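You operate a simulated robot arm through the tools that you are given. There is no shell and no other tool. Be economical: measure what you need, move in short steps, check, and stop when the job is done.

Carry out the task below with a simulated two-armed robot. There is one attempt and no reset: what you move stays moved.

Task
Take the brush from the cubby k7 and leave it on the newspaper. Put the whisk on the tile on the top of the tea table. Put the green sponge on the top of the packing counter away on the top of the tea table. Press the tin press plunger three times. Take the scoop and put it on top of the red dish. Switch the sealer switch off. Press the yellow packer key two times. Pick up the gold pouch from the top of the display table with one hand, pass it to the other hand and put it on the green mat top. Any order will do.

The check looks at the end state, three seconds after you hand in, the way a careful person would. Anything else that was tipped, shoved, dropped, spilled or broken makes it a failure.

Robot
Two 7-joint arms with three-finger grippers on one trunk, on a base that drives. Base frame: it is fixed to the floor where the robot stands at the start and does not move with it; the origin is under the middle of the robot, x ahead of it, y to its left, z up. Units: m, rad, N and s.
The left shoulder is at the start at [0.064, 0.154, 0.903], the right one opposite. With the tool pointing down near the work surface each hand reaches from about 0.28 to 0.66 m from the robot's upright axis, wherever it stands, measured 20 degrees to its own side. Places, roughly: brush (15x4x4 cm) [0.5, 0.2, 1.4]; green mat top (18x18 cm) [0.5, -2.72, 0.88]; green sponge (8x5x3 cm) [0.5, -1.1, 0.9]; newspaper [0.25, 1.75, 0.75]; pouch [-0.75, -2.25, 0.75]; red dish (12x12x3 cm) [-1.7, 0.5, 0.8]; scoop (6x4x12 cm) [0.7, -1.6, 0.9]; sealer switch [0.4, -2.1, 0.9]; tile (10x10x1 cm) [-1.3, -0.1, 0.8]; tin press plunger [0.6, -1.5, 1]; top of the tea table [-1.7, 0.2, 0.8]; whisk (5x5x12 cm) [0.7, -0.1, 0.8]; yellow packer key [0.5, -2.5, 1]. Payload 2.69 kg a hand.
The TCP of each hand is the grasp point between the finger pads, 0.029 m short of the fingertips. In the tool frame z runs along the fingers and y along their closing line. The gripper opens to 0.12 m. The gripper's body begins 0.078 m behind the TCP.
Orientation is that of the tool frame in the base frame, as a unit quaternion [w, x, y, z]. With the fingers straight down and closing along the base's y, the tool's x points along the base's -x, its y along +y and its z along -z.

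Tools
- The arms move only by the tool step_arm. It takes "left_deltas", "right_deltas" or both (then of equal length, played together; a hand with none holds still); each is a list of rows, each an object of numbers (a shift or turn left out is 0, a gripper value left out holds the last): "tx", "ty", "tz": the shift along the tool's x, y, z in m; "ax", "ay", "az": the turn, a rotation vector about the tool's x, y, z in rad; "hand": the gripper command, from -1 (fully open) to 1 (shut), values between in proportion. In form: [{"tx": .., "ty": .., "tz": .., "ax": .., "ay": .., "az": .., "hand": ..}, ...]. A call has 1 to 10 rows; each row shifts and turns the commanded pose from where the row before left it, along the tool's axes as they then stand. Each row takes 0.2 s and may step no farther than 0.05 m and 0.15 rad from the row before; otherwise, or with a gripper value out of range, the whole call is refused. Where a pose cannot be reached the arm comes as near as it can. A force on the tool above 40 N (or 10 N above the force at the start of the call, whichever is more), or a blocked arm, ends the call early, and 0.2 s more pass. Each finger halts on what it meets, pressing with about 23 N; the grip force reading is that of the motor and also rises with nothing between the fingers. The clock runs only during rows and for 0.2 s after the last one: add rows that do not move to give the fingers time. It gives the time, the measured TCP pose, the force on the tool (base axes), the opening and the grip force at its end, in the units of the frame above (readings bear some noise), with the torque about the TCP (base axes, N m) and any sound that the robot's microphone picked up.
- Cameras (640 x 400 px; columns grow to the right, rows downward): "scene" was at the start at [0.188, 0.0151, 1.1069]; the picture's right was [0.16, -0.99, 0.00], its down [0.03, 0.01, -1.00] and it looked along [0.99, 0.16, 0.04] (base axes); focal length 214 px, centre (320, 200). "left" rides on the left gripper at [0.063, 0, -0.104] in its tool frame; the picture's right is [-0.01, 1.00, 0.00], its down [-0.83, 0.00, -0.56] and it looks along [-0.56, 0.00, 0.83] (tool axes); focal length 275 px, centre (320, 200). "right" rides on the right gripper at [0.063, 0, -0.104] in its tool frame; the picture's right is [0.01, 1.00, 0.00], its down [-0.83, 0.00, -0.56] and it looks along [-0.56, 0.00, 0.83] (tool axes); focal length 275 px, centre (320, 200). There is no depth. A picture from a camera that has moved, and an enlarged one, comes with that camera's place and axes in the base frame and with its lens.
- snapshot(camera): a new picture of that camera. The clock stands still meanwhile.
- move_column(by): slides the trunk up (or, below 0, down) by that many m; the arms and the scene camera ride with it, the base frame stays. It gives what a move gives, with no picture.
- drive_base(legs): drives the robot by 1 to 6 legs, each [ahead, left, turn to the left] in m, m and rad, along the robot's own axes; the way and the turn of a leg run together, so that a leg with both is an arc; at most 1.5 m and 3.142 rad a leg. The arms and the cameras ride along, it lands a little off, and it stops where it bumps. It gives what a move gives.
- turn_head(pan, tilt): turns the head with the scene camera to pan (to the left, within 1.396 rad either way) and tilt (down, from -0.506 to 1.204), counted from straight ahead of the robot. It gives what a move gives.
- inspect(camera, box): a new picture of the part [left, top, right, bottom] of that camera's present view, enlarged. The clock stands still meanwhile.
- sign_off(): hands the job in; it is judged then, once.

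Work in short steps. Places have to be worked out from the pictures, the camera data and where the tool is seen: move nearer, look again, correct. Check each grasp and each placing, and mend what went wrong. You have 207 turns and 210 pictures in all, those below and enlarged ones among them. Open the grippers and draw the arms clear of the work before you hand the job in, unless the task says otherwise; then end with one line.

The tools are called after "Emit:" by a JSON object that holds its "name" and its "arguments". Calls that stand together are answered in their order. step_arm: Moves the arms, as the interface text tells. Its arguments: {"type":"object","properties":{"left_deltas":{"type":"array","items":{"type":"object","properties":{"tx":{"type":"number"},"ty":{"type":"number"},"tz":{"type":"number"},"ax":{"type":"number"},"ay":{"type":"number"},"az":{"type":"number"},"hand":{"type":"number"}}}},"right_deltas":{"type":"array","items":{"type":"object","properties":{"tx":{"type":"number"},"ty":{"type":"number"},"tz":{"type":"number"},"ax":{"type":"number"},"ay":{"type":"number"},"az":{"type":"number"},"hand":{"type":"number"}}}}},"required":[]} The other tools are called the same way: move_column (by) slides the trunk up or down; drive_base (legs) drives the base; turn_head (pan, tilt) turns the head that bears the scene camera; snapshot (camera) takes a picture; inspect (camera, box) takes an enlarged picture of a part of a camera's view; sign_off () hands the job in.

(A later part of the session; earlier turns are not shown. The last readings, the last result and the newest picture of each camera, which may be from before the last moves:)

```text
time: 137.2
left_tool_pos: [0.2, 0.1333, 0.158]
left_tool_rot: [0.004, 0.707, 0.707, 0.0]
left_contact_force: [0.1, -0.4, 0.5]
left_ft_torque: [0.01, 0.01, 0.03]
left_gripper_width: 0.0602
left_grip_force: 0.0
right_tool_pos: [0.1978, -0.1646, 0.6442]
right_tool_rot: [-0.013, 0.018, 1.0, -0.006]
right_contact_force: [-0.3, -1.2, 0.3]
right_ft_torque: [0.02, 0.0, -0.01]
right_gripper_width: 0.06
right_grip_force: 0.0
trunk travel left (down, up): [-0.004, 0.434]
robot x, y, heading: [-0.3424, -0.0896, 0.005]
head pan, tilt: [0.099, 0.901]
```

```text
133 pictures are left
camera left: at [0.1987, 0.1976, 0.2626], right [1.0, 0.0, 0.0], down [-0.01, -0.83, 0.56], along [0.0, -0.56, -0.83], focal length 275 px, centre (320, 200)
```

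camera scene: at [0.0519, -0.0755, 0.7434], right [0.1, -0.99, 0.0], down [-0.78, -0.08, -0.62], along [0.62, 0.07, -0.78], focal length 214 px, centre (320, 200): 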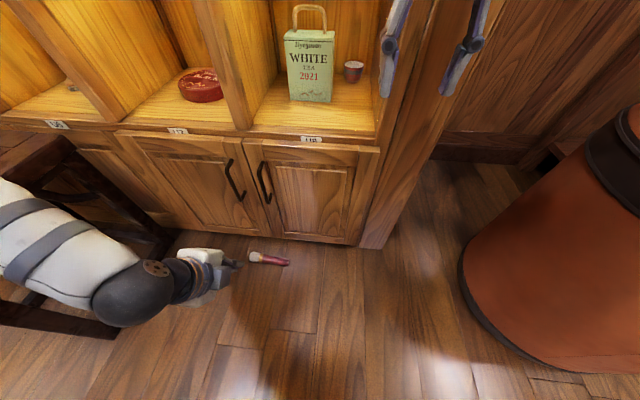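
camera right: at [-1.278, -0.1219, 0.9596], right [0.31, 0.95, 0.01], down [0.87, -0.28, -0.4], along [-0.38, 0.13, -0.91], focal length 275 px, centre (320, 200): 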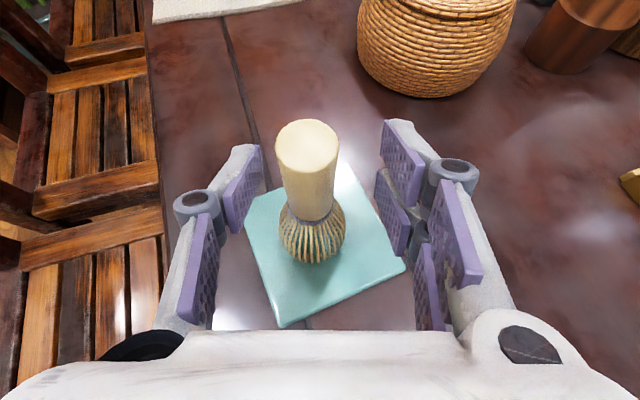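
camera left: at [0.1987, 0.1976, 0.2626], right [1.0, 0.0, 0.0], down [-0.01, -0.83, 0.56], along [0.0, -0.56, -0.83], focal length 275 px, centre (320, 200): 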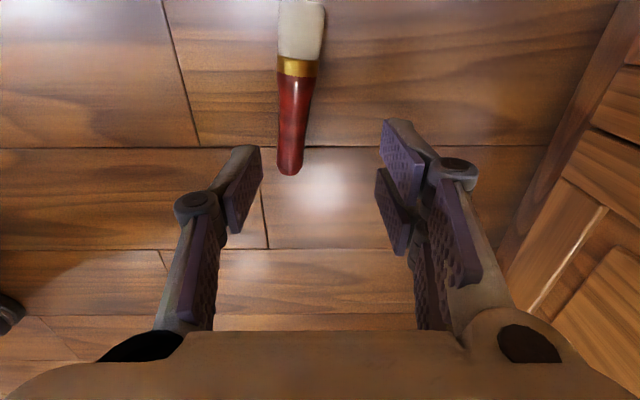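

Brush axis is tilted ~8°, grip point ≈(0.176, 0.13). I align, go down to TCP z≈0.035 and close.

Emit:
{"name": "step_arm", "arguments": {"left_deltas": [{"ty": -0.024, "tx": -0.003}, {"az": 0.137}, {"tz": 0.042}, {"tz": 0.042}, {"tz": 0.038}, {}]}}

Emit:
{"name": "snapshot", "arguments": {"camera": "left"}}

Emit:
{"name": "step_arm", "arguments": {"left_deltas": [{"hand": 1}, {}, {}]}}

Emit:
{"name": "snapshot", "arguments": {"camera": "left"}}

```text
time: 138.6
left_tool_pos: [0.1747, 0.1305, 0.0346]
left_tool_rot: [0.003, 0.754, 0.656, -0.001]
left_contact_force: [-0.1, -0.3, 0.8]
left_ft_torque: [-0.02, 0.02, -0.01]
left_gripper_width: 0.0601
left_grip_force: 0.1
right_tool_pos: [0.1979, -0.1634, 0.645]
right_tool_rot: [-0.013, 0.018, 1.0, -0.006]
right_contact_force: [0.7, -0.5, 1.1]
right_ft_torque: [0.0, 0.02, 0.04]
right_gripper_width: 0.0602
right_grip_force: 0.1
trunk travel left (down, up): [-0.004, 0.434]
robot x, y, heading: [-0.3397, -0.0861, 0.007]
head pan, tilt: [0.099, 0.901]
```

```text
132 pictures are left
camera left: at [0.1828, 0.1935, 0.1392], right [0.99, -0.14, 0.0], down [-0.12, -0.82, 0.56], along [-0.08, -0.55, -0.83], focal length 275 px, centre (320, 200)
```

left: 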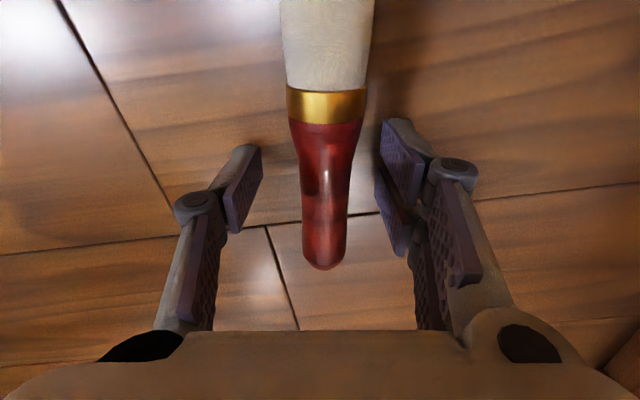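

```text
time: 139.3
left_tool_pos: [0.1742, 0.1309, 0.036]
left_tool_rot: [0.002, 0.754, 0.657, 0.0]
left_contact_force: [-0.8, -0.2, 0.1]
left_ft_torque: [-0.01, 0.0, -0.01]
left_gripper_width: 0.0252
left_grip_force: 23.1
right_tool_pos: [0.1973, -0.1649, 0.6447]
right_tool_rot: [-0.014, 0.018, 1.0, -0.006]
right_contact_force: [-0.2, 0.1, 0.2]
right_ft_torque: [-0.02, 0.0, -0.04]
right_gripper_width: 0.06
right_grip_force: 0.1
trunk travel left (down, up): [-0.004, 0.434]
robot x, y, heading: [-0.3434, -0.0881, 0.001]
head pan, tilt: [0.099, 0.901]
```

```text
131 pictures are left
camera left: at [0.183, 0.1937, 0.1396], right [0.99, -0.14, 0.0], down [-0.12, -0.82, 0.56], along [-0.08, -0.55, -0.83], focal length 275 px, centre (320, 200)
```

left: 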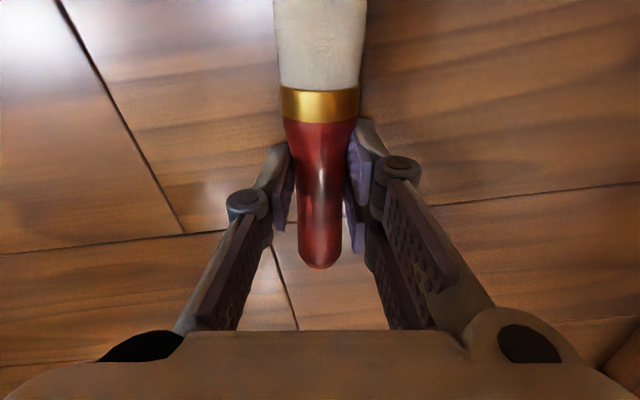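

Brush gripped at 25 mm, well centred. I lift it, raise the trunk to normal height and check that it stays.

Emit:
{"name": "step_arm", "arguments": {"left_deltas": [{"tz": -0.04}, {"tz": -0.04}, {"tz": -0.04}, {"tz": -0.04}, {"tz": -0.04}]}}

Emit:
{"name": "move_column", "arguments": {"by": 0.34}}

Emit:
{"name": "snapshot", "arguments": {"camera": "left"}}

```text
time: 140.6
left_tool_pos: [0.1753, 0.1316, 0.2369]
left_tool_rot: [0.004, 0.754, 0.657, -0.001]
left_contact_force: [0.4, -0.2, -0.6]
left_ft_torque: [-0.07, 0.01, 0.01]
left_gripper_width: 0.025
left_grip_force: 22.8
right_tool_pos: [0.1966, -0.1619, 0.6442]
right_tool_rot: [-0.013, 0.018, 1.0, -0.006]
right_contact_force: [0.3, 0.0, -1.0]
right_ft_torque: [-0.01, 0.01, -0.01]
right_gripper_width: 0.0601
right_grip_force: 0.1
trunk travel left (down, up): [-0.004, 0.434]
robot x, y, heading: [-0.3455, -0.0808, 0.006]
head pan, tilt: [0.099, 0.901]
```

```text
time: 143.9
left_tool_pos: [0.1749, 0.1313, 0.5752]
left_tool_rot: [0.003, 0.753, 0.657, 0.0]
left_contact_force: [0.4, 0.4, -0.8]
left_ft_torque: [0.0, 0.02, -0.01]
left_gripper_width: 0.0249
left_grip_force: 22.9
right_tool_pos: [0.1986, -0.1638, 0.9834]
right_tool_rot: [-0.013, 0.018, 1.0, -0.005]
right_contact_force: [-0.5, -0.2, -0.1]
right_ft_torque: [0.0, 0.01, 0.03]
right_gripper_width: 0.06
right_grip_force: 0.0
trunk travel left (down, up): [-0.344, 0.094]
robot x, y, heading: [-0.344, -0.0875, 0.005]
head pan, tilt: [0.099, 0.901]
```

```text
130 pictures are left
camera left: at [0.1831, 0.1946, 0.6796], right [0.99, -0.14, 0.0], down [-0.12, -0.82, 0.56], along [-0.08, -0.55, -0.83], focal length 275 px, centre (320, 200)
```

left: 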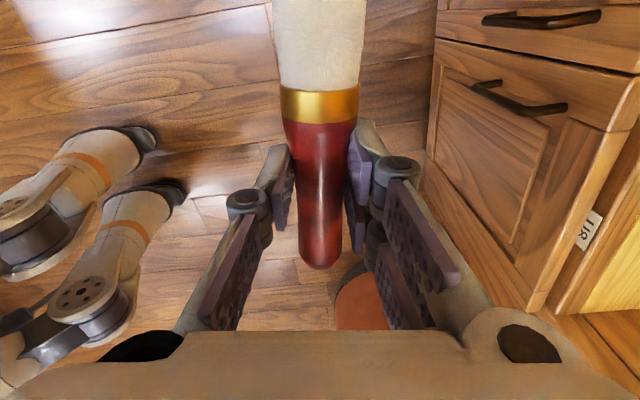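

Holding firm. I raise the left hand to z≈0.92 and drive back and sideways along the shelf toward the newspaper.

Emit:
{"name": "step_arm", "arguments": {"left_deltas": [{"tz": -0.05}, {"tz": -0.05}, {"tz": -0.05}, {"tz": -0.05}, {"tz": -0.05}, {"tz": -0.05}, {"tz": -0.05}]}}

Emit:
{"name": "drive_base", "arguments": {"legs": [[-0.15, 0, 0], [0, 1.3, 0]]}}

Emit:
{"name": "turn_head", "arguments": {"pan": 0.35, "tilt": 0.4}}

Emit:
{"name": "snapshot", "arguments": {"camera": "scene"}}

```text
time: 145.5
left_tool_pos: [0.1735, 0.1334, 0.9275]
left_tool_rot: [0.003, 0.754, 0.657, 0.0]
left_contact_force: [-0.3, 0.2, -0.6]
left_ft_torque: [-0.04, -0.03, 0.04]
left_gripper_width: 0.025
left_grip_force: 23.2
right_tool_pos: [0.1978, -0.163, 0.9853]
right_tool_rot: [-0.013, 0.018, 1.0, -0.007]
right_contact_force: [0.7, -0.5, 0.0]
right_ft_torque: [0.0, 0.02, -0.04]
right_gripper_width: 0.06
right_grip_force: 0.1
trunk travel left (down, up): [-0.344, 0.094]
robot x, y, heading: [-0.3407, -0.0867, 0.007]
head pan, tilt: [0.099, 0.901]
```

```text
time: 156.8
left_tool_pos: [0.01, 1.4518, 0.9272]
left_tool_rot: [0.002, 0.751, 0.66, 0.0]
left_contact_force: [-0.4, 0.4, -1.0]
left_ft_torque: [-0.02, 0.01, 0.02]
left_gripper_width: 0.0251
left_grip_force: 23.2
right_tool_pos: [0.036, 1.1548, 0.985]
right_tool_rot: [-0.012, 0.015, 1.0, -0.006]
right_contact_force: [0.3, 0.4, 0.3]
right_ft_torque: [0.01, 0.02, 0.0]
right_gripper_width: 0.0601
right_grip_force: 0.0
trunk travel left (down, up): [-0.344, 0.094]
robot x, y, heading: [-0.5053, 1.226, 0.01]
head pan, tilt: [0.099, 0.901]
```

```text
time: 157.7
left_tool_pos: [0.0097, 1.4508, 0.9268]
left_tool_rot: [0.002, 0.751, 0.66, 0.0]
left_contact_force: [0.4, -0.5, -0.3]
left_ft_torque: [0.0, -0.06, -0.01]
left_gripper_width: 0.0249
left_grip_force: 23.3
right_tool_pos: [0.0352, 1.1537, 0.9845]
right_tool_rot: [-0.013, 0.015, 1.0, -0.006]
right_contact_force: [-0.7, 0.4, 0.3]
right_ft_torque: [0.04, 0.0, 0.02]
right_gripper_width: 0.0599
right_grip_force: 0.1
trunk travel left (down, up): [-0.344, 0.094]
robot x, y, heading: [-0.5064, 1.2253, 0.021]
head pan, tilt: [0.351, 0.4]
```

```text
129 pictures are left
camera scene: at [-0.3381, 1.2628, 1.1396], right [0.36, -0.93, 0.0], down [-0.36, -0.14, -0.92], along [0.86, 0.33, -0.39], focal length 214 px, centre (320, 200)
```

scene: 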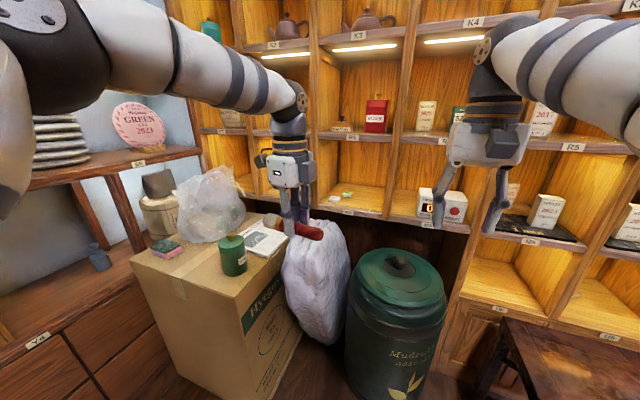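

Newspaper is on the cardboard box, beside a green can and a plastic bag (top ≈0.97). I raise the hand 10 cm, move the base closer with a slight left turn and look from above.

Emit:
{"name": "step_arm", "arguments": {"left_deltas": [{"tz": -0.04}, {"tz": -0.04}, {"tz": -0.04}]}}

Emit:
{"name": "drive_base", "arguments": {"legs": [[0.1, 0.08, 0], [0, 0, 0.2]]}}

Emit:
{"name": "turn_head", "arguments": {"pan": 0.25, "tilt": 0.6}}

Emit:
{"name": "snapshot", "arguments": {"camera": "scene"}}

Emit:
{"name": "snapshot", "arguments": {"camera": "left"}}

```text
time: 158.5
left_tool_pos: [0.0114, 1.4534, 1.0494]
left_tool_rot: [0.002, 0.752, 0.659, -0.001]
left_contact_force: [0.0, 0.7, -1.4]
left_ft_torque: [0.0, 0.01, 0.02]
left_gripper_width: 0.025
left_grip_force: 22.9
right_tool_pos: [0.0368, 1.1534, 0.9841]
right_tool_rot: [-0.014, 0.014, 1.0, -0.006]
right_contact_force: [0.7, -0.3, -0.8]
right_ft_torque: [-0.02, 0.0, -0.01]
right_gripper_width: 0.06
right_grip_force: 0.1
trunk travel left (down, up): [-0.344, 0.094]
robot x, y, heading: [-0.5045, 1.2282, 0.015]
head pan, tilt: [0.351, 0.4]
```

```text
time: 160.5
left_tool_pos: [0.0579, 1.6318, 1.0495]
left_tool_rot: [0.002, 0.682, 0.732, 0.0]
left_contact_force: [0.2, -0.1, -1.6]
left_ft_torque: [-0.04, 0.02, 0.02]
left_gripper_width: 0.0252
left_grip_force: 23.1
right_tool_pos: [0.1406, 1.3454, 0.9823]
right_tool_rot: [-0.012, -0.086, 0.996, -0.007]
right_contact_force: [-1.1, 0.3, -0.2]
right_ft_torque: [-0.03, 0.01, 0.01]
right_gripper_width: 0.0599
right_grip_force: 0.0
trunk travel left (down, up): [-0.344, 0.094]
robot x, y, heading: [-0.4021, 1.3097, 0.216]
head pan, tilt: [0.351, 0.4]
```

```text
time: 161.2
left_tool_pos: [0.0568, 1.6322, 1.0483]
left_tool_rot: [0.002, 0.681, 0.732, 0.0]
left_contact_force: [0.3, 0.1, -1.1]
left_ft_torque: [-0.04, 0.0, -0.01]
left_gripper_width: 0.025
left_grip_force: 22.9
right_tool_pos: [0.1421, 1.3443, 0.9834]
right_tool_rot: [-0.011, -0.085, 0.996, -0.007]
right_contact_force: [-0.9, 0.0, 0.2]
right_ft_torque: [0.04, -0.02, 0.03]
right_gripper_width: 0.0601
right_grip_force: 0.1
trunk travel left (down, up): [-0.344, 0.094]
robot x, y, heading: [-0.4022, 1.3062, 0.212]
head pan, tilt: [0.25, 0.6]
```

```text
128 pictures are left
camera scene: at [-0.2461, 1.3661, 1.1215], right [0.45, -0.89, 0.0], down [-0.5, -0.25, -0.83], along [0.74, 0.37, -0.56], focal length 214 px, centre (320, 200)
```

scene: 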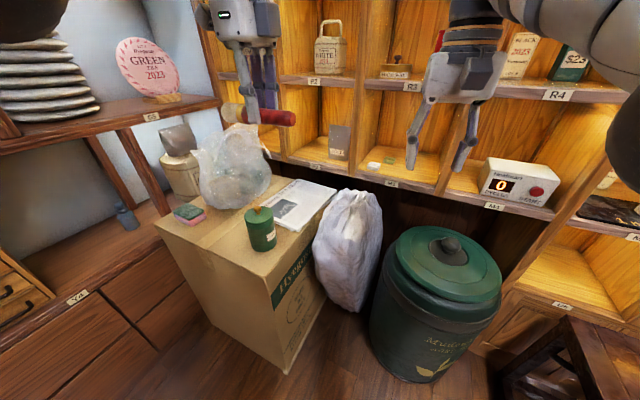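

```text
127 pictures are left
camera left: at [0.0517, 1.6957, 1.1534], right [1.0, 0.07, 0.0], down [0.05, -0.83, 0.56], along [0.04, -0.56, -0.83], focal length 275 px, centre (320, 200)
```

left: 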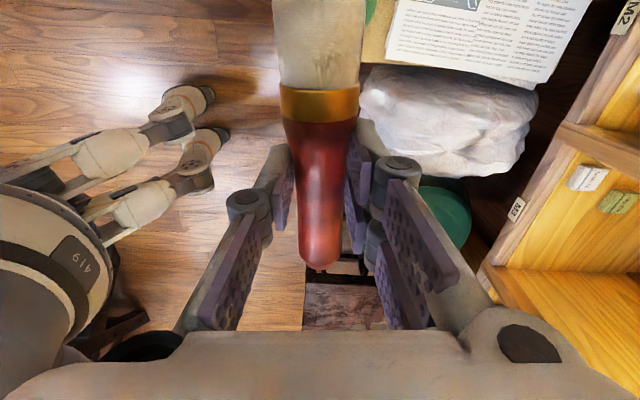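

The newspaper spans about x 0.15–0.39, y 1.64–1.85 on the box. I drive 15 cm ahead and view it from above.

Emit:
{"name": "drive_base", "arguments": {"legs": [[0.14, 0, 0]]}}

Emit:
{"name": "snapshot", "arguments": {"camera": "left"}}

Emit:
{"name": "snapshot", "arguments": {"camera": "scene"}}

```text
time: 162.6
left_tool_pos: [0.194, 1.6614, 1.0499]
left_tool_rot: [0.002, 0.683, 0.73, 0.0]
left_contact_force: [0.7, 0.1, -1.1]
left_ft_torque: [-0.07, 0.06, 0.01]
left_gripper_width: 0.0252
left_grip_force: 23.5
right_tool_pos: [0.2787, 1.3731, 0.9825]
right_tool_rot: [-0.012, -0.086, 0.996, -0.007]
right_contact_force: [1.5, 0.2, -1.0]
right_ft_torque: [-0.03, 0.05, 0.01]
right_gripper_width: 0.0599
right_grip_force: 0.1
trunk travel left (down, up): [-0.344, 0.094]
robot x, y, heading: [-0.2646, 1.3362, 0.215]
head pan, tilt: [0.25, 0.6]
```

```text
126 pictures are left
camera left: at [0.1895, 1.7242, 1.1529], right [1.0, 0.06, 0.0], down [0.05, -0.83, 0.56], along [0.04, -0.56, -0.83], focal length 275 px, centre (320, 200)
```

left: 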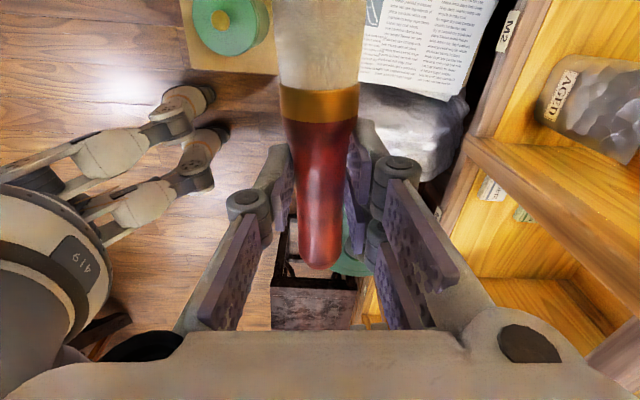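

```text
125 pictures are left
camera scene: at [-0.1092, 1.3954, 1.1213], right [0.45, -0.9, 0.0], down [-0.51, -0.25, -0.82], along [0.74, 0.37, -0.57], focal length 214 px, centre (320, 200)
```

scene: 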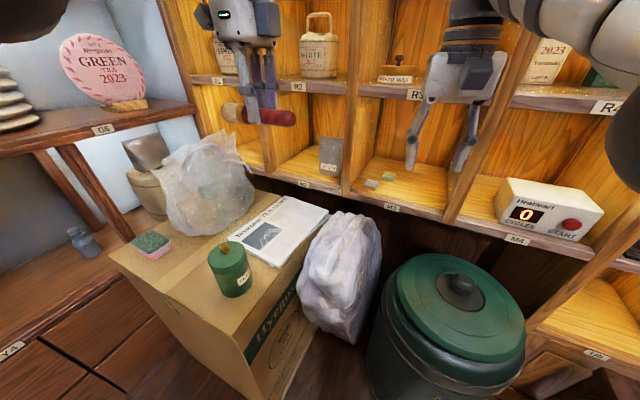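

Both views agree at newspaper z≈0.70, spanning x 0.14–0.40, y 1.62–1.81. I move the brush over (0.265, 1.70) and lower to z≈0.85.

Emit:
{"name": "step_arm", "arguments": {"left_deltas": [{"tx": 0.017, "ty": 0.0367}, {"tx": 0.017, "ty": 0.0367}, {"tz": 0.05}, {"tz": 0.05}, {"tz": 0.05}, {"tz": 0.04}, {}]}}

Emit:
{"name": "snapshot", "arguments": {"camera": "left"}}

Emit:
{"name": "snapshot", "arguments": {"camera": "scene"}}

```text
time: 164.2
left_tool_pos: [0.2113, 1.6942, 0.8379]
left_tool_rot: [0.002, 0.682, 0.731, 0.0]
left_contact_force: [0.4, -0.1, -0.9]
left_ft_torque: [-0.04, 0.02, 0.01]
left_gripper_width: 0.0249
left_grip_force: 23.2
left hand out of reach, approached as far as the arm can: row 1, 2
right_tool_pos: [0.2773, 1.3719, 0.9836]
right_tool_rot: [-0.011, -0.085, 0.996, -0.007]
right_contact_force: [-0.7, 0.0, -0.1]
right_ft_torque: [0.03, 0.02, 0.0]
right_gripper_width: 0.0599
right_grip_force: 0.1
trunk travel left (down, up): [-0.344, 0.094]
robot x, y, heading: [-0.2663, 1.3351, 0.213]
head pan, tilt: [0.25, 0.6]
```

```text
124 pictures are left
camera left: at [0.2051, 1.7581, 0.9414], right [1.0, 0.06, 0.0], down [0.05, -0.83, 0.56], along [0.04, -0.56, -0.83], focal length 275 px, centre (320, 200)
```

left: 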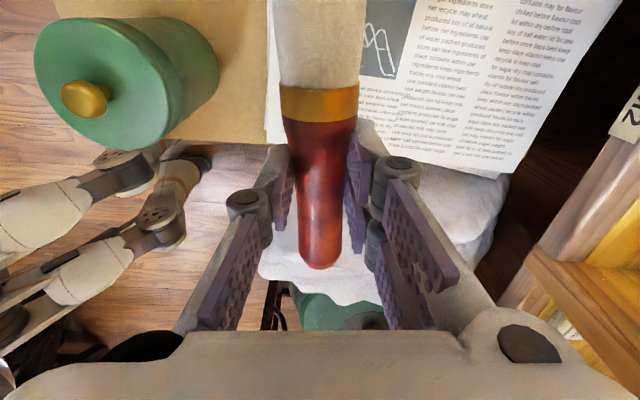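

```text
123 pictures are left
camera scene: at [-0.11, 1.3951, 1.1215], right [0.45, -0.9, 0.0], down [-0.51, -0.25, -0.83], along [0.74, 0.37, -0.56], focal length 214 px, centre (320, 200)
```

scene: 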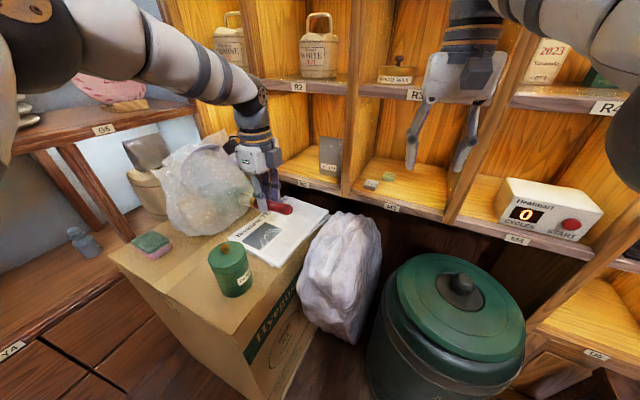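

The handle end would overhang the newspaper edge (y≈1.65). I shift base 5 cm ahead and 2.5 cm left, then lower.

Emit:
{"name": "drive_base", "arguments": {"legs": [[0.05, 0.025, 0]]}}

Emit:
{"name": "step_arm", "arguments": {"left_deltas": [{"tz": 0.035}, {"tz": 0.035}, {}]}}

Emit:
{"name": "snapshot", "arguments": {"camera": "left"}}

Emit:
{"name": "inspect", "arguments": {"camera": "scene", "box": [160, 120, 400, 270]}}

```text
time: 165.1
left_tool_pos: [0.2545, 1.7299, 0.8365]
left_tool_rot: [0.003, 0.683, 0.731, 0.0]
left_contact_force: [0.9, -0.3, -2.0]
left_ft_torque: [-0.05, 0.08, -0.02]
left_gripper_width: 0.0252
left_grip_force: 22.8
right_tool_pos: [0.3211, 1.4068, 0.9843]
right_tool_rot: [-0.013, -0.085, 0.996, -0.007]
right_contact_force: [-0.3, -0.1, 0.3]
right_ft_torque: [-0.03, -0.02, -0.01]
right_gripper_width: 0.0599
right_grip_force: 0.1
trunk travel left (down, up): [-0.344, 0.094]
robot x, y, heading: [-0.2243, 1.3714, 0.216]
head pan, tilt: [0.25, 0.6]
```

```text
time: 165.9
left_tool_pos: [0.2541, 1.732, 0.7674]
left_tool_rot: [0.002, 0.682, 0.731, 0.0]
left_contact_force: [0.0, -0.6, -1.5]
left_ft_torque: [-0.02, -0.01, 0.03]
left_gripper_width: 0.025
left_grip_force: 23.2
right_tool_pos: [0.3197, 1.4069, 0.9842]
right_tool_rot: [-0.012, -0.085, 0.996, -0.008]
right_contact_force: [0.0, 0.5, 0.0]
right_ft_torque: [0.0, 0.0, -0.02]
right_gripper_width: 0.06
right_grip_force: 0.0
trunk travel left (down, up): [-0.344, 0.094]
robot x, y, heading: [-0.224, 1.3714, 0.209]
head pan, tilt: [0.25, 0.6]
```

```text
122 pictures are left
camera left: at [0.2491, 1.7945, 0.8717], right [1.0, 0.06, 0.0], down [0.05, -0.83, 0.56], along [0.04, -0.56, -0.83], focal length 275 px, centre (320, 200)
```

left: 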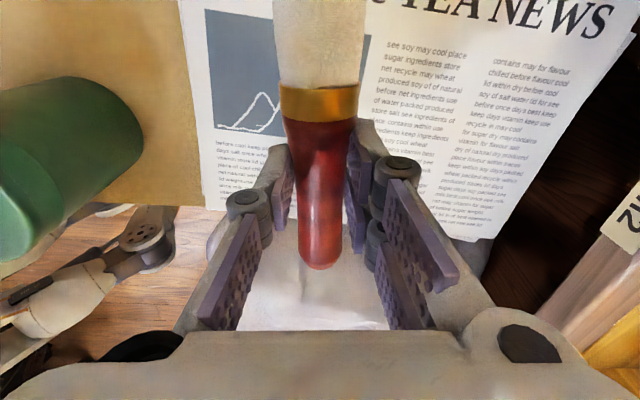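

```text
2.67 times, centred on (280, 195) of scene
camera zoom: at [-0.0669, 1.4298, 1.1215], right [0.45, -0.9, 0.0], down [-0.51, -0.25, -0.83], along [0.74, 0.37, -0.56], focal length 572 px, centre (427, 213)
```

zoom: 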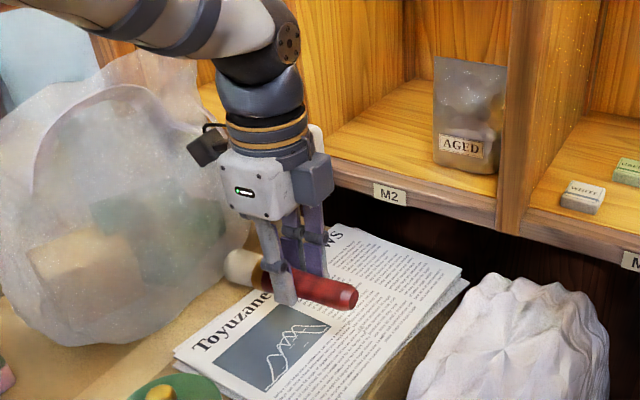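

Brush is well over the newspaper. I nudge 8 mm toward the robot-side edge centre and lower until contact.

Emit:
{"name": "step_arm", "arguments": {"left_deltas": [{"tx": -0.008}, {"tz": 0.01}, {"tz": 0.01}, {}]}}

Emit:
{"name": "inspect", "arguments": {"camera": "scene", "box": [200, 160, 340, 250]}}

```text
time: 166.9
left_tool_pos: [0.2556, 1.7222, 0.7477]
left_tool_rot: [0.002, 0.682, 0.731, 0.0]
left_contact_force: [0.2, -0.7, -0.9]
left_ft_torque: [-0.02, 0.02, 0.01]
left_gripper_width: 0.0252
left_grip_force: 23.0
right_tool_pos: [0.3205, 1.408, 0.9834]
right_tool_rot: [-0.011, -0.084, 0.996, -0.007]
right_contact_force: [-0.3, -1.4, -0.1]
right_ft_torque: [0.01, -0.01, 0.04]
right_gripper_width: 0.0601
right_grip_force: 0.0
trunk travel left (down, up): [-0.344, 0.094]
robot x, y, heading: [-0.2251, 1.3726, 0.212]
head pan, tilt: [0.25, 0.6]
```

```text
4.44 times, centred on (270, 205) of scene
camera zoom: at [-0.0668, 1.4298, 1.1215], right [0.45, -0.9, 0.0], down [-0.51, -0.25, -0.83], along [0.74, 0.37, -0.56], focal length 953 px, centre (542, 178)
```

zoom: 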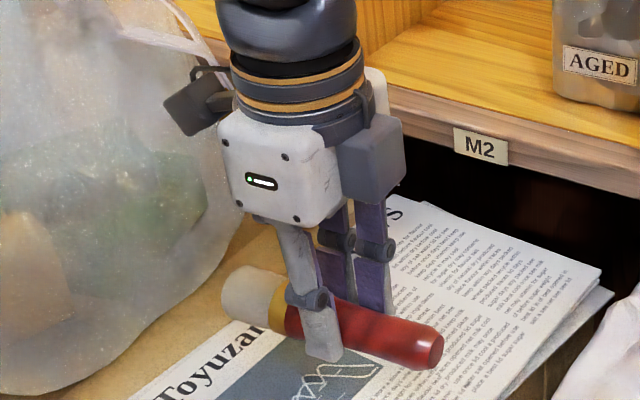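

Bristles would stick just past the headline edge, so I shift 18 mm along the handle direction and lower on.

Emit:
{"name": "step_arm", "arguments": {"left_deltas": [{"tx": -0.018}, {"tz": 0.006}, {"tz": 0.005}, {}]}}

Emit:
{"name": "inspect", "arguments": {"camera": "scene", "box": [200, 160, 340, 250]}}

```text
time: 167.9
left_tool_pos: [0.2569, 1.7031, 0.7368]
left_tool_rot: [0.002, 0.682, 0.731, 0.0]
left_contact_force: [0.6, 0.4, -0.8]
left_ft_torque: [-0.03, 0.0, 0.01]
left_gripper_width: 0.0251
left_grip_force: 23.3
right_tool_pos: [0.3204, 1.4069, 0.9842]
right_tool_rot: [-0.011, -0.085, 0.996, -0.008]
right_contact_force: [-0.7, 0.5, 0.7]
right_ft_torque: [0.0, 0.01, -0.02]
right_gripper_width: 0.0598
right_grip_force: 0.1
trunk travel left (down, up): [-0.344, 0.094]
robot x, y, heading: [-0.2212, 1.3724, 0.213]
head pan, tilt: [0.25, 0.6]
```

```text
4.44 times, centred on (270, 205) of scene
camera zoom: at [-0.0668, 1.4298, 1.1215], right [0.45, -0.9, 0.0], down [-0.51, -0.25, -0.83], along [0.74, 0.37, -0.56], focal length 953 px, centre (542, 178)
```

zoom: 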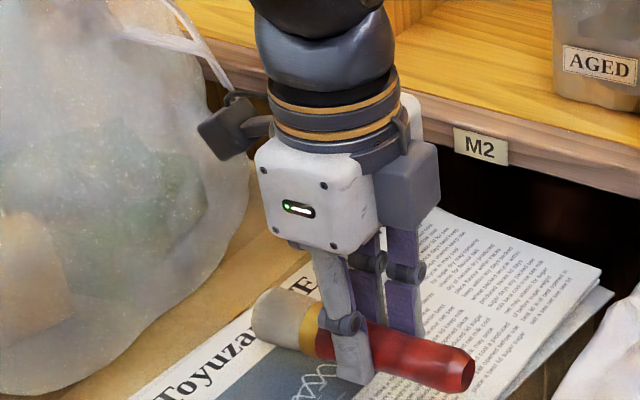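

Good place. Continue down in 5 mm steps until the force shows.

Emit:
{"name": "step_arm", "arguments": {"left_deltas": [{"tz": 0.005}, {"tz": 0.005}, {}]}}

Emit:
{"name": "inspect", "arguments": {"camera": "scene", "box": [200, 160, 340, 250]}}

```text
time: 168.7
left_tool_pos: [0.2569, 1.7023, 0.7258]
left_tool_rot: [0.003, 0.683, 0.731, 0.0]
left_contact_force: [0.4, -0.2, -1.2]
left_ft_torque: [-0.01, 0.0, 0.0]
left_gripper_width: 0.0249
left_grip_force: 22.8
right_tool_pos: [0.3203, 1.4073, 0.9842]
right_tool_rot: [-0.012, -0.084, 0.996, -0.007]
right_contact_force: [-0.1, -0.3, -0.8]
right_ft_torque: [0.02, 0.01, 0.02]
right_gripper_width: 0.0598
right_grip_force: 0.0
trunk travel left (down, up): [-0.344, 0.094]
robot x, y, heading: [-0.2238, 1.3721, 0.211]
head pan, tilt: [0.25, 0.6]
```

```text
4.44 times, centred on (270, 205) of scene
camera zoom: at [-0.0668, 1.4298, 1.1215], right [0.45, -0.9, 0.0], down [-0.51, -0.25, -0.83], along [0.74, 0.37, -0.56], focal length 953 px, centre (542, 178)
```

zoom: 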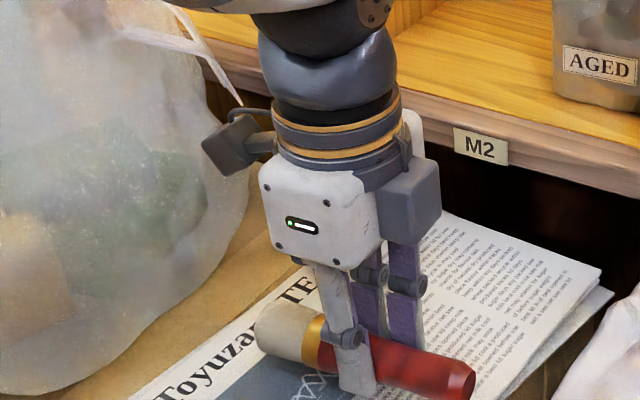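

Still free. Four more small steps.

Emit:
{"name": "step_arm", "arguments": {"left_deltas": [{"tz": 0.005}, {"tz": 0.005}, {"tz": 0.004}, {}]}}

Emit:
{"name": "inspect", "arguments": {"camera": "scene", "box": [200, 160, 340, 250]}}

```text
time: 169.7
left_tool_pos: [0.2568, 1.7019, 0.713]
left_tool_rot: [0.002, 0.683, 0.731, 0.001]
left_contact_force: [0.4, 1.4, -1.0]
left_ft_torque: [0.0, -0.01, -0.02]
left_gripper_width: 0.0251
left_grip_force: 22.7
right_tool_pos: [0.3194, 1.4079, 0.9845]
right_tool_rot: [-0.012, -0.084, 0.996, -0.007]
right_contact_force: [0.4, -0.6, 0.0]
right_ft_torque: [0.01, 0.03, 0.0]
right_gripper_width: 0.0601
right_grip_force: 0.1
trunk travel left (down, up): [-0.344, 0.094]
robot x, y, heading: [-0.2216, 1.3722, 0.211]
head pan, tilt: [0.25, 0.6]
```

```text
4.44 times, centred on (270, 205) of scene
camera zoom: at [-0.0668, 1.4298, 1.1215], right [0.45, -0.9, 0.0], down [-0.51, -0.25, -0.83], along [0.74, 0.37, -0.56], focal length 953 px, centre (542, 178)
```

zoom: 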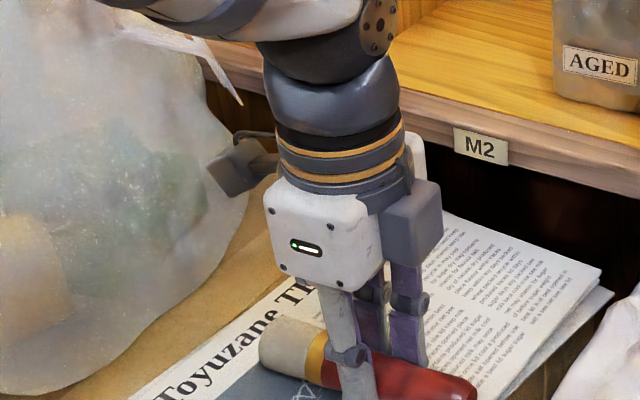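

Continue lowering.

Emit:
{"name": "step_arm", "arguments": {"left_deltas": [{"tz": 0.005}, {"tz": 0.005}, {"tz": 0.005}, {"tz": 0.005}, {}]}}

Emit:
{"name": "inspect", "arguments": {"camera": "scene", "box": [200, 170, 340, 260]}}

```text
time: 170.6
left_tool_pos: [0.2566, 1.7015, 0.7037]
left_tool_rot: [0.006, 0.682, 0.731, 0.003]
left_contact_force: [-11.4, -2.2, 28.1]
left_ft_torque: [-0.1, 0.61, 0.04]
left_gripper_width: 0.0247
left_grip_force: 22.7
right_tool_pos: [0.3176, 1.4052, 0.9851]
right_tool_rot: [-0.011, -0.084, 0.996, -0.006]
right_contact_force: [0.2, -0.9, 0.2]
right_ft_torque: [0.03, 0.05, -0.01]
right_gripper_width: 0.0601
right_grip_force: 0.0
trunk travel left (down, up): [-0.344, 0.094]
robot x, y, heading: [-0.221, 1.3741, 0.211]
head pan, tilt: [0.25, 0.6]
stopped in row 4 (left hand): the force on the tool passed its limit at 46 N (the readings are from after the stop); the commanded pose is now the measured one
```

```text
4.44 times, centred on (270, 215) of scene
camera zoom: at [-0.0695, 1.4286, 1.122], right [0.45, -0.9, 0.0], down [-0.5, -0.25, -0.83], along [0.74, 0.37, -0.56], focal length 953 px, centre (542, 133)
```

zoom: 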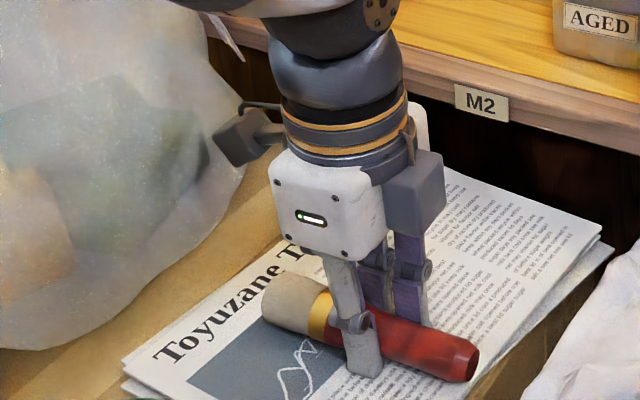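

Contact on the newspaper. I lift 6 mm, slide 12 mm toward the bristle side so the handle end stays on paper, lower, and release.

Emit:
{"name": "step_arm", "arguments": {"left_deltas": [{"tz": -0.006}, {"tx": 0.012}, {"tz": 0.004}, {"hand": 0.5}, {"hand": 0.2}, {}]}}

Emit:
{"name": "inspect", "arguments": {"camera": "scene", "box": [200, 170, 340, 260]}}

```text
time: 172.0
left_tool_pos: [0.2561, 1.7141, 0.7019]
left_tool_rot: [0.005, 0.682, 0.732, 0.003]
left_contact_force: [-1.6, 0.5, 7.7]
left_ft_torque: [-0.01, -0.1, 0.06]
left_gripper_width: 0.0489
left_grip_force: 0.2
right_tool_pos: [0.3189, 1.4073, 0.9833]
right_tool_rot: [-0.012, -0.085, 0.996, -0.007]
right_contact_force: [0.1, 0.8, -0.5]
right_ft_torque: [0.0, -0.02, 0.02]
right_gripper_width: 0.0601
right_grip_force: 0.0
trunk travel left (down, up): [-0.344, 0.094]
robot x, y, heading: [-0.2208, 1.3733, 0.211]
head pan, tilt: [0.25, 0.6]
```

```text
4.44 times, centred on (270, 215) of scene
camera zoom: at [-0.0675, 1.4295, 1.1216], right [0.45, -0.9, 0.0], down [-0.51, -0.25, -0.83], along [0.74, 0.37, -0.56], focal length 953 px, centre (542, 133)
```

zoom: 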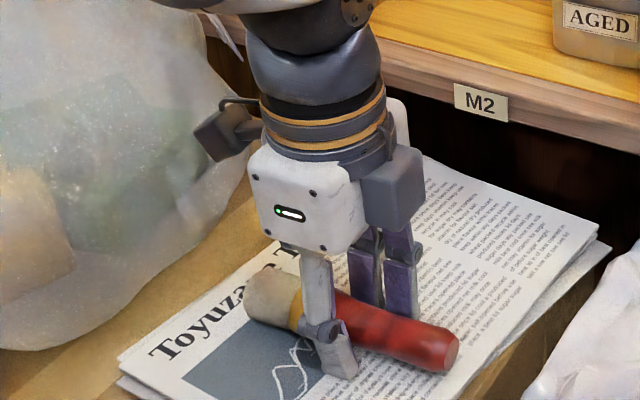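

Brush released, lying on the newspaper. I raise the hand straight up and check.

Emit:
{"name": "step_arm", "arguments": {"left_deltas": [{"tz": -0.02}, {"tz": -0.04}, {"tz": -0.05}, {"tz": -0.05}, {"tz": -0.05}, {"tz": -0.05}]}}

Emit:
{"name": "drive_base", "arguments": {"legs": [[-0.25, 0, 0]]}}

Emit:
{"name": "snapshot", "arguments": {"camera": "scene"}}

```text
time: 173.4
left_tool_pos: [0.2541, 1.7162, 0.9664]
left_tool_rot: [0.006, 0.683, 0.73, 0.003]
left_contact_force: [0.2, 0.6, 0.2]
left_ft_torque: [0.03, 0.01, -0.01]
left_gripper_width: 0.0482
left_grip_force: 0.2
right_tool_pos: [0.32, 1.4068, 0.9845]
right_tool_rot: [-0.012, -0.084, 0.996, -0.007]
right_contact_force: [0.8, -0.4, -0.2]
right_ft_torque: [-0.01, -0.01, 0.01]
right_gripper_width: 0.0604
right_grip_force: 0.0
trunk travel left (down, up): [-0.344, 0.094]
robot x, y, heading: [-0.2203, 1.3717, 0.21]
head pan, tilt: [0.25, 0.6]
```

```text
time: 175.2
left_tool_pos: [0.0149, 1.6623, 0.9658]
left_tool_rot: [0.004, 0.683, 0.73, 0.003]
left_contact_force: [-0.9, -0.5, 0.3]
left_ft_torque: [-0.02, -0.04, -0.01]
left_gripper_width: 0.0481
left_grip_force: 0.0
right_tool_pos: [0.0797, 1.3549, 0.9846]
right_tool_rot: [-0.012, -0.083, 0.996, -0.007]
right_contact_force: [-1.2, 0.6, -0.2]
right_ft_torque: [0.01, -0.04, 0.0]
right_gripper_width: 0.0601
right_grip_force: 0.1
trunk travel left (down, up): [-0.344, 0.094]
robot x, y, heading: [-0.4632, 1.3202, 0.21]
head pan, tilt: [0.25, 0.6]
```

```text
114 pictures are left
camera scene: at [-0.3066, 1.3781, 1.1216], right [0.44, -0.9, 0.0], down [-0.51, -0.25, -0.83], along [0.74, 0.37, -0.56], focal length 214 px, centre (320, 200)
```

scene: 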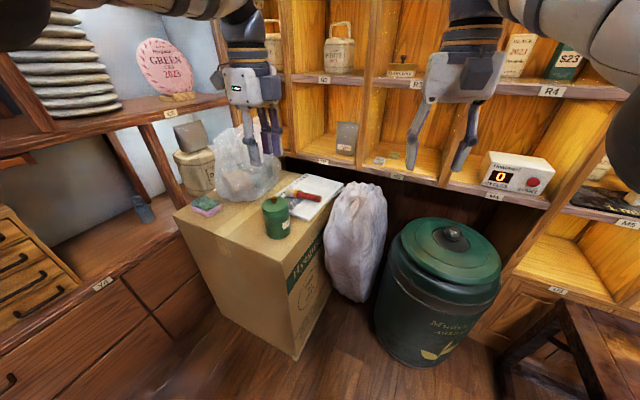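

Brush rests on the newspaper. Next, the packing counter: I straighten up and drive along to y≈−1.2.

Emit:
{"name": "drive_base", "arguments": {"legs": [[0, 0, -0.21], [0.1, -1.4, 0], [0, -1.15, 0]]}}

Emit:
{"name": "turn_head", "arguments": {"pan": -0.25, "tilt": 0.35}}

Emit:
{"name": "snapshot", "arguments": {"camera": "scene"}}

```text
time: 195.6
left_tool_pos: [0.1362, -1.0093, 0.9649]
left_tool_rot: [0.005, 0.766, 0.643, 0.003]
left_contact_force: [0.0, 0.1, -0.5]
left_ft_torque: [-0.02, -0.01, -0.02]
left_gripper_width: 0.0481
left_grip_force: 0.1
right_tool_pos: [0.1246, -1.324, 0.9846]
right_tool_rot: [-0.012, 0.039, 0.999, -0.005]
right_contact_force: [1.0, -0.4, -0.1]
right_ft_torque: [-0.02, 0.01, -0.01]
right_gripper_width: 0.0601
right_grip_force: 0.0
trunk travel left (down, up): [-0.344, 0.094]
robot x, y, heading: [-0.4119, -1.2245, -0.04]
head pan, tilt: [0.25, 0.6]
```

```text
time: 196.5
left_tool_pos: [0.1353, -1.0093, 0.9653]
left_tool_rot: [0.005, 0.767, 0.641, 0.003]
left_contact_force: [0.0, 0.0, -0.4]
left_ft_torque: [-0.04, 0.02, 0.0]
left_gripper_width: 0.048
left_grip_force: 0.1
right_tool_pos: [0.1251, -1.3243, 0.9846]
right_tool_rot: [-0.012, 0.039, 0.999, -0.006]
right_contact_force: [-0.6, -0.1, 0.4]
right_ft_torque: [-0.01, 0.01, -0.01]
right_gripper_width: 0.0601
right_grip_force: 0.0
trunk travel left (down, up): [-0.344, 0.094]
robot x, y, heading: [-0.4073, -1.2259, -0.038]
head pan, tilt: [-0.25, 0.351]
```

```text
113 pictures are left
camera scene: at [-0.2421, -1.2525, 1.1442], right [-0.28, -0.96, 0.0], down [-0.33, 0.1, -0.94], along [0.9, -0.26, -0.34], focal length 214 px, centre (320, 200)
```

scene: 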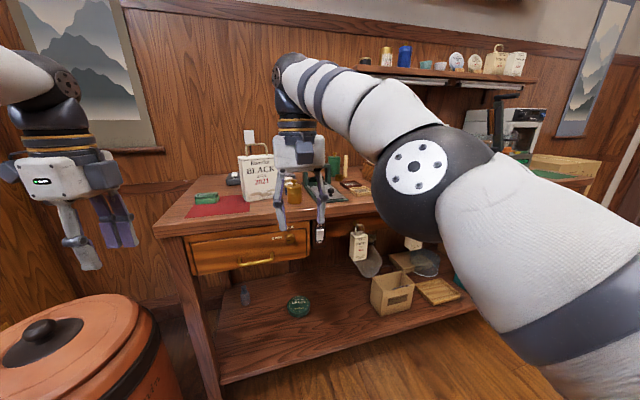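

The sponge is on the left part of the counter. I move along to y≈−1.6 to view the plunger and scoop between the arms.

Emit:
{"name": "drive_base", "arguments": {"legs": [[0, -0.36, 0.04]]}}

Emit:
{"name": "turn_head", "arguments": {"pan": 0.05, "tilt": 0.3}}

Emit:
{"name": "snapshot", "arguments": {"camera": "scene"}}

Emit:
{"name": "turn_head", "arguments": {"pan": -0.9, "tilt": 0.2}}

Emit:
{"name": "snapshot", "arguments": {"camera": "scene"}}

```text
time: 199.8
left_tool_pos: [0.1218, -1.3464, 0.9654]
left_tool_rot: [0.005, 0.752, 0.659, 0.002]
left_contact_force: [-0.3, -0.5, 0.7]
left_ft_torque: [-0.01, 0.0, -0.01]
left_gripper_width: 0.0479
left_grip_force: 0.0
right_tool_pos: [0.1239, -1.6626, 0.9847]
right_tool_rot: [-0.012, 0.017, 1.0, -0.006]
right_contact_force: [0.0, -0.4, 0.2]
right_ft_torque: [-0.01, -0.01, -0.02]
right_gripper_width: 0.0602
right_grip_force: 0.1
trunk travel left (down, up): [-0.344, 0.094]
robot x, y, heading: [-0.4168, -1.5853, 0.005]
head pan, tilt: [-0.25, 0.351]
```

```text
time: 200.6
left_tool_pos: [0.1214, -1.3466, 0.9645]
left_tool_rot: [0.005, 0.753, 0.658, 0.002]
left_contact_force: [0.4, -1.2, -0.1]
left_ft_torque: [0.02, -0.05, 0.0]
left_gripper_width: 0.048
left_grip_force: 0.0
right_tool_pos: [0.1246, -1.6624, 0.9837]
right_tool_rot: [-0.013, 0.017, 1.0, -0.005]
right_contact_force: [-0.3, -1.0, 0.0]
right_ft_torque: [0.0, 0.01, 0.01]
right_gripper_width: 0.0602
right_grip_force: 0.1
trunk travel left (down, up): [-0.344, 0.094]
robot x, y, heading: [-0.4126, -1.587, 0.009]
head pan, tilt: [0.051, 0.3]
```

```text
112 pictures are left
camera scene: at [-0.2428, -1.5793, 1.149], right [0.06, -1.0, 0.0], down [-0.3, -0.02, -0.96], along [0.95, 0.06, -0.3], focal length 214 px, centre (320, 200)
```

scene: 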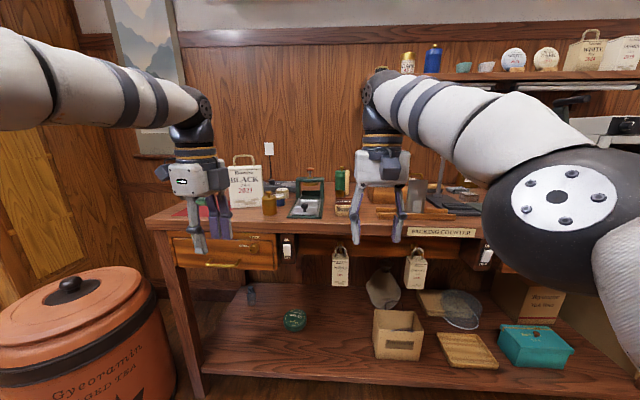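

```text
time: 201.9
left_tool_pos: [0.1214, -1.348, 0.9643]
left_tool_rot: [0.005, 0.753, 0.658, 0.002]
left_contact_force: [-0.3, 0.5, 0.9]
left_ft_torque: [0.0, 0.02, 0.04]
left_gripper_width: 0.0479
left_grip_force: 0.0
right_tool_pos: [0.1244, -1.6637, 0.9829]
right_tool_rot: [-0.012, 0.017, 1.0, -0.006]
right_contact_force: [-0.3, 0.2, -0.3]
right_ft_torque: [0.01, 0.02, -0.01]
right_gripper_width: 0.0602
right_grip_force: 0.1
trunk travel left (down, up): [-0.344, 0.094]
robot x, y, heading: [-0.4189, -1.5874, 0.007]
head pan, tilt: [-0.901, 0.201]
```

```text
111 pictures are left
camera scene: at [-0.2775, -1.6573, 1.1583], right [-0.78, -0.63, 0.0], down [-0.13, 0.16, -0.98], along [0.62, -0.76, -0.2], focal length 214 px, centre (320, 200)
```

scene: 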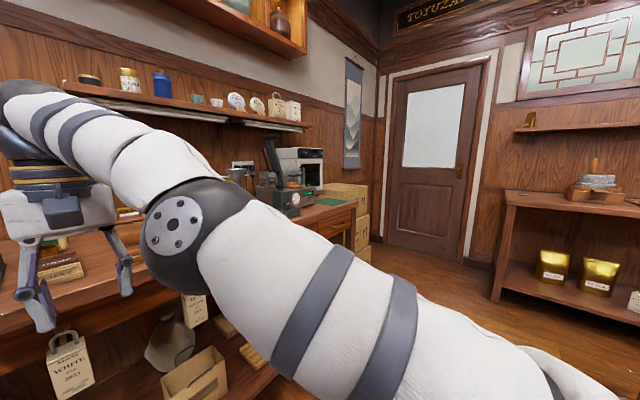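

I enlarge the counter centre to identify the press and scoop.

Emit:
{"name": "turn_head", "arguments": {"pan": 0.05, "tilt": 0.3}}

Emit:
{"name": "inspect", "arguments": {"camera": "scene", "box": [220, 130, 460, 260]}}

```text
time: 203.1
left_tool_pos: [0.1226, -1.3471, 0.9648]
left_tool_rot: [0.005, 0.753, 0.658, 0.001]
left_contact_force: [-0.2, 0.3, 1.1]
left_ft_torque: [0.0, 0.0, 0.0]
left_gripper_width: 0.0477
left_grip_force: 0.0
right_tool_pos: [0.1247, -1.6624, 0.9834]
right_tool_rot: [-0.012, 0.017, 1.0, -0.007]
right_contact_force: [0.2, -0.9, 0.4]
right_ft_torque: [-0.01, -0.02, -0.01]
right_gripper_width: 0.0601
right_grip_force: 0.1
trunk travel left (down, up): [-0.344, 0.094]
robot x, y, heading: [-0.414, -1.5859, 0.011]
head pan, tilt: [0.051, 0.3]
```

```text
2.67 times, centred on (340, 195) of scene
camera zoom: at [-0.2428, -1.5793, 1.149], right [0.06, -1.0, 0.0], down [-0.3, -0.02, -0.96], along [0.95, 0.06, -0.3], focal length 572 px, centre (267, 213)
```

zoom: 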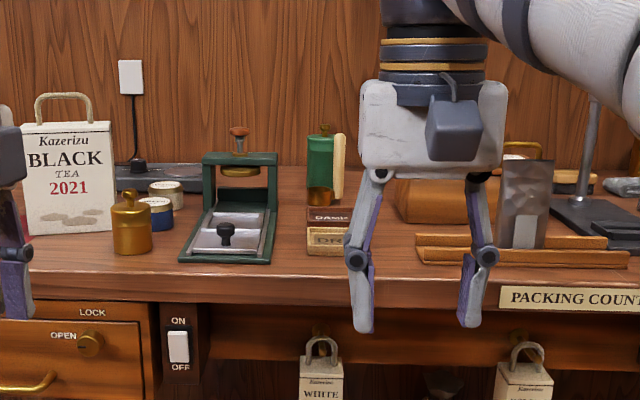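

The press is the green frame with a red-brown plunger top at ≈(0.60, −1.484, 1.01); the scoop is the green item at ≈(0.70, −1.61). I raise both hands, close the left fingers, and drive up so the left hand comes near the plunger.

Emit:
{"name": "move_column", "arguments": {"by": 0.09}}

Emit:
{"name": "step_arm", "arguments": {"left_deltas": [{"tz": -0.03, "hand": 1}, {"tz": -0.03}, {}, {}], "right_deltas": [{"tz": -0.03, "hand": 1}, {"tz": -0.03}, {}, {}]}}

Emit:
{"name": "drive_base", "arguments": {"legs": [[0.4, -0.137, 0]]}}

Emit:
{"name": "turn_head", "arguments": {"pan": 0.3, "tilt": 0.35}}

Emit:
{"name": "snapshot", "arguments": {"camera": "scene"}}

Emit:
{"name": "snapshot", "arguments": {"camera": "left"}}

```text
time: 204.3
left_tool_pos: [0.1137, -1.3471, 1.0762]
left_tool_rot: [0.019, 0.753, 0.657, 0.018]
left_contact_force: [0.4, -0.7, 0.0]
left_ft_torque: [0.01, 0.05, -0.04]
left_gripper_width: 0.0479
left_grip_force: 0.1
right_tool_pos: [0.0508, -1.6633, 1.2281]
right_tool_rot: [0.139, 0.017, 0.99, 0.0]
right_contact_force: [0.1, -0.2, -0.4]
right_ft_torque: [0.01, 0.0, -0.01]
right_gripper_width: 0.0602
right_grip_force: 0.0
trunk travel left (down, up): [-0.434, 0.004]
robot x, y, heading: [-0.4144, -1.5903, 0.01]
head pan, tilt: [0.051, 0.3]
```

```text
time: 205.3
left_tool_pos: [0.0917, -1.35, 1.1246]
left_tool_rot: [0.02, 0.753, 0.658, 0.02]
left_contact_force: [-0.3, -0.5, 0.3]
left_ft_torque: [-0.02, 0.03, 0.01]
left_gripper_width: 0.0
left_grip_force: 22.9
left hand out of reach, approached as far as the arm can: row 1, 2
right_tool_pos: [0.0271, -1.6697, 1.2552]
right_tool_rot: [0.138, 0.018, 0.99, -0.003]
right_contact_force: [0.1, 0.4, 0.0]
right_ft_torque: [-0.01, 0.0, -0.02]
right_gripper_width: 0.0
right_grip_force: 23.0
right hand out of reach, approached as far as the arm can: row 1, 2
trunk travel left (down, up): [-0.434, 0.004]
robot x, y, heading: [-0.417, -1.5848, 0.011]
head pan, tilt: [0.051, 0.3]
```

```text
time: 208.0
left_tool_pos: [0.5042, -1.4842, 1.1237]
left_tool_rot: [0.02, 0.754, 0.656, 0.018]
left_contact_force: [0.2, -1.5, -0.1]
left_ft_torque: [0.0, 0.02, -0.01]
left_gripper_width: 0.0
left_grip_force: 23.2
right_tool_pos: [0.4356, -1.8026, 1.255]
right_tool_rot: [0.139, 0.021, 0.99, -0.001]
right_contact_force: [0.1, 0.0, 0.0]
right_ft_torque: [0.01, 0.07, 0.01]
right_gripper_width: 0.0
right_grip_force: 23.1
trunk travel left (down, up): [-0.434, 0.004]
robot x, y, heading: [-0.0037, -1.7179, 0.003]
head pan, tilt: [0.051, 0.3]
```

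```text
time: 208.7
left_tool_pos: [0.5025, -1.4841, 1.1253]
left_tool_rot: [0.021, 0.755, 0.656, 0.02]
left_contact_force: [-0.3, 0.4, -0.6]
left_ft_torque: [-0.02, -0.04, -0.01]
left_gripper_width: 0.0
left_grip_force: 22.9
right_tool_pos: [0.4369, -1.8022, 1.2551]
right_tool_rot: [0.138, 0.021, 0.99, -0.002]
right_contact_force: [-0.4, -0.5, 0.0]
right_ft_torque: [0.0, -0.03, -0.01]
right_gripper_width: 0.0
right_grip_force: 23.1
trunk travel left (down, up): [-0.434, 0.004]
robot x, y, heading: [-0.0045, -1.7155, -0.001]
head pan, tilt: [0.3, 0.351]
```

```text
109 pictures are left
camera scene: at [0.0904, -1.6888, 1.2484], right [0.3, -0.95, 0.0], down [-0.33, -0.1, -0.94], along [0.9, 0.28, -0.34], focal length 214 px, centre (320, 200)
```

scene: 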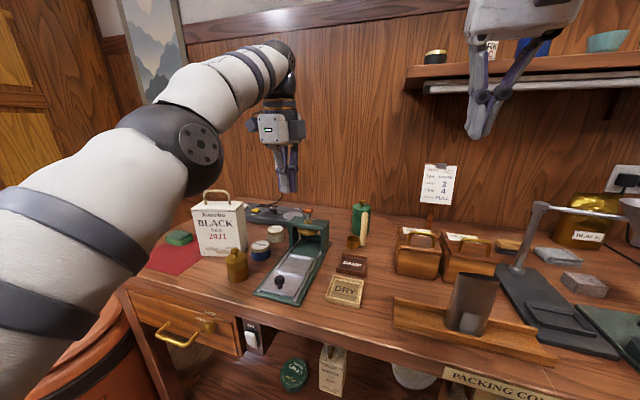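

```text
108 pictures are left
camera left: at [0.5051, -1.42, 1.2291], right [0.99, -0.14, 0.06], down [-0.15, -0.82, 0.55], along [-0.03, -0.55, -0.83], focal length 275 px, centre (320, 200)
```

left: 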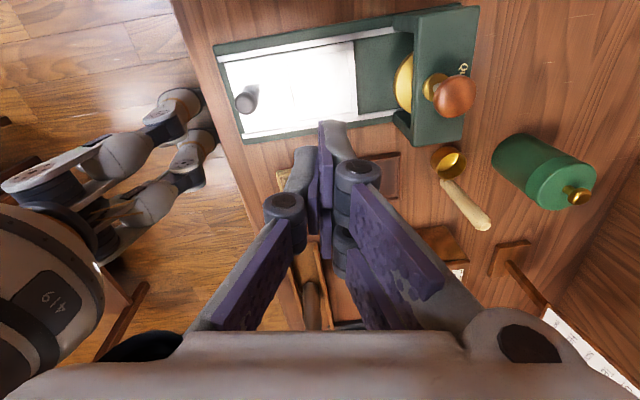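

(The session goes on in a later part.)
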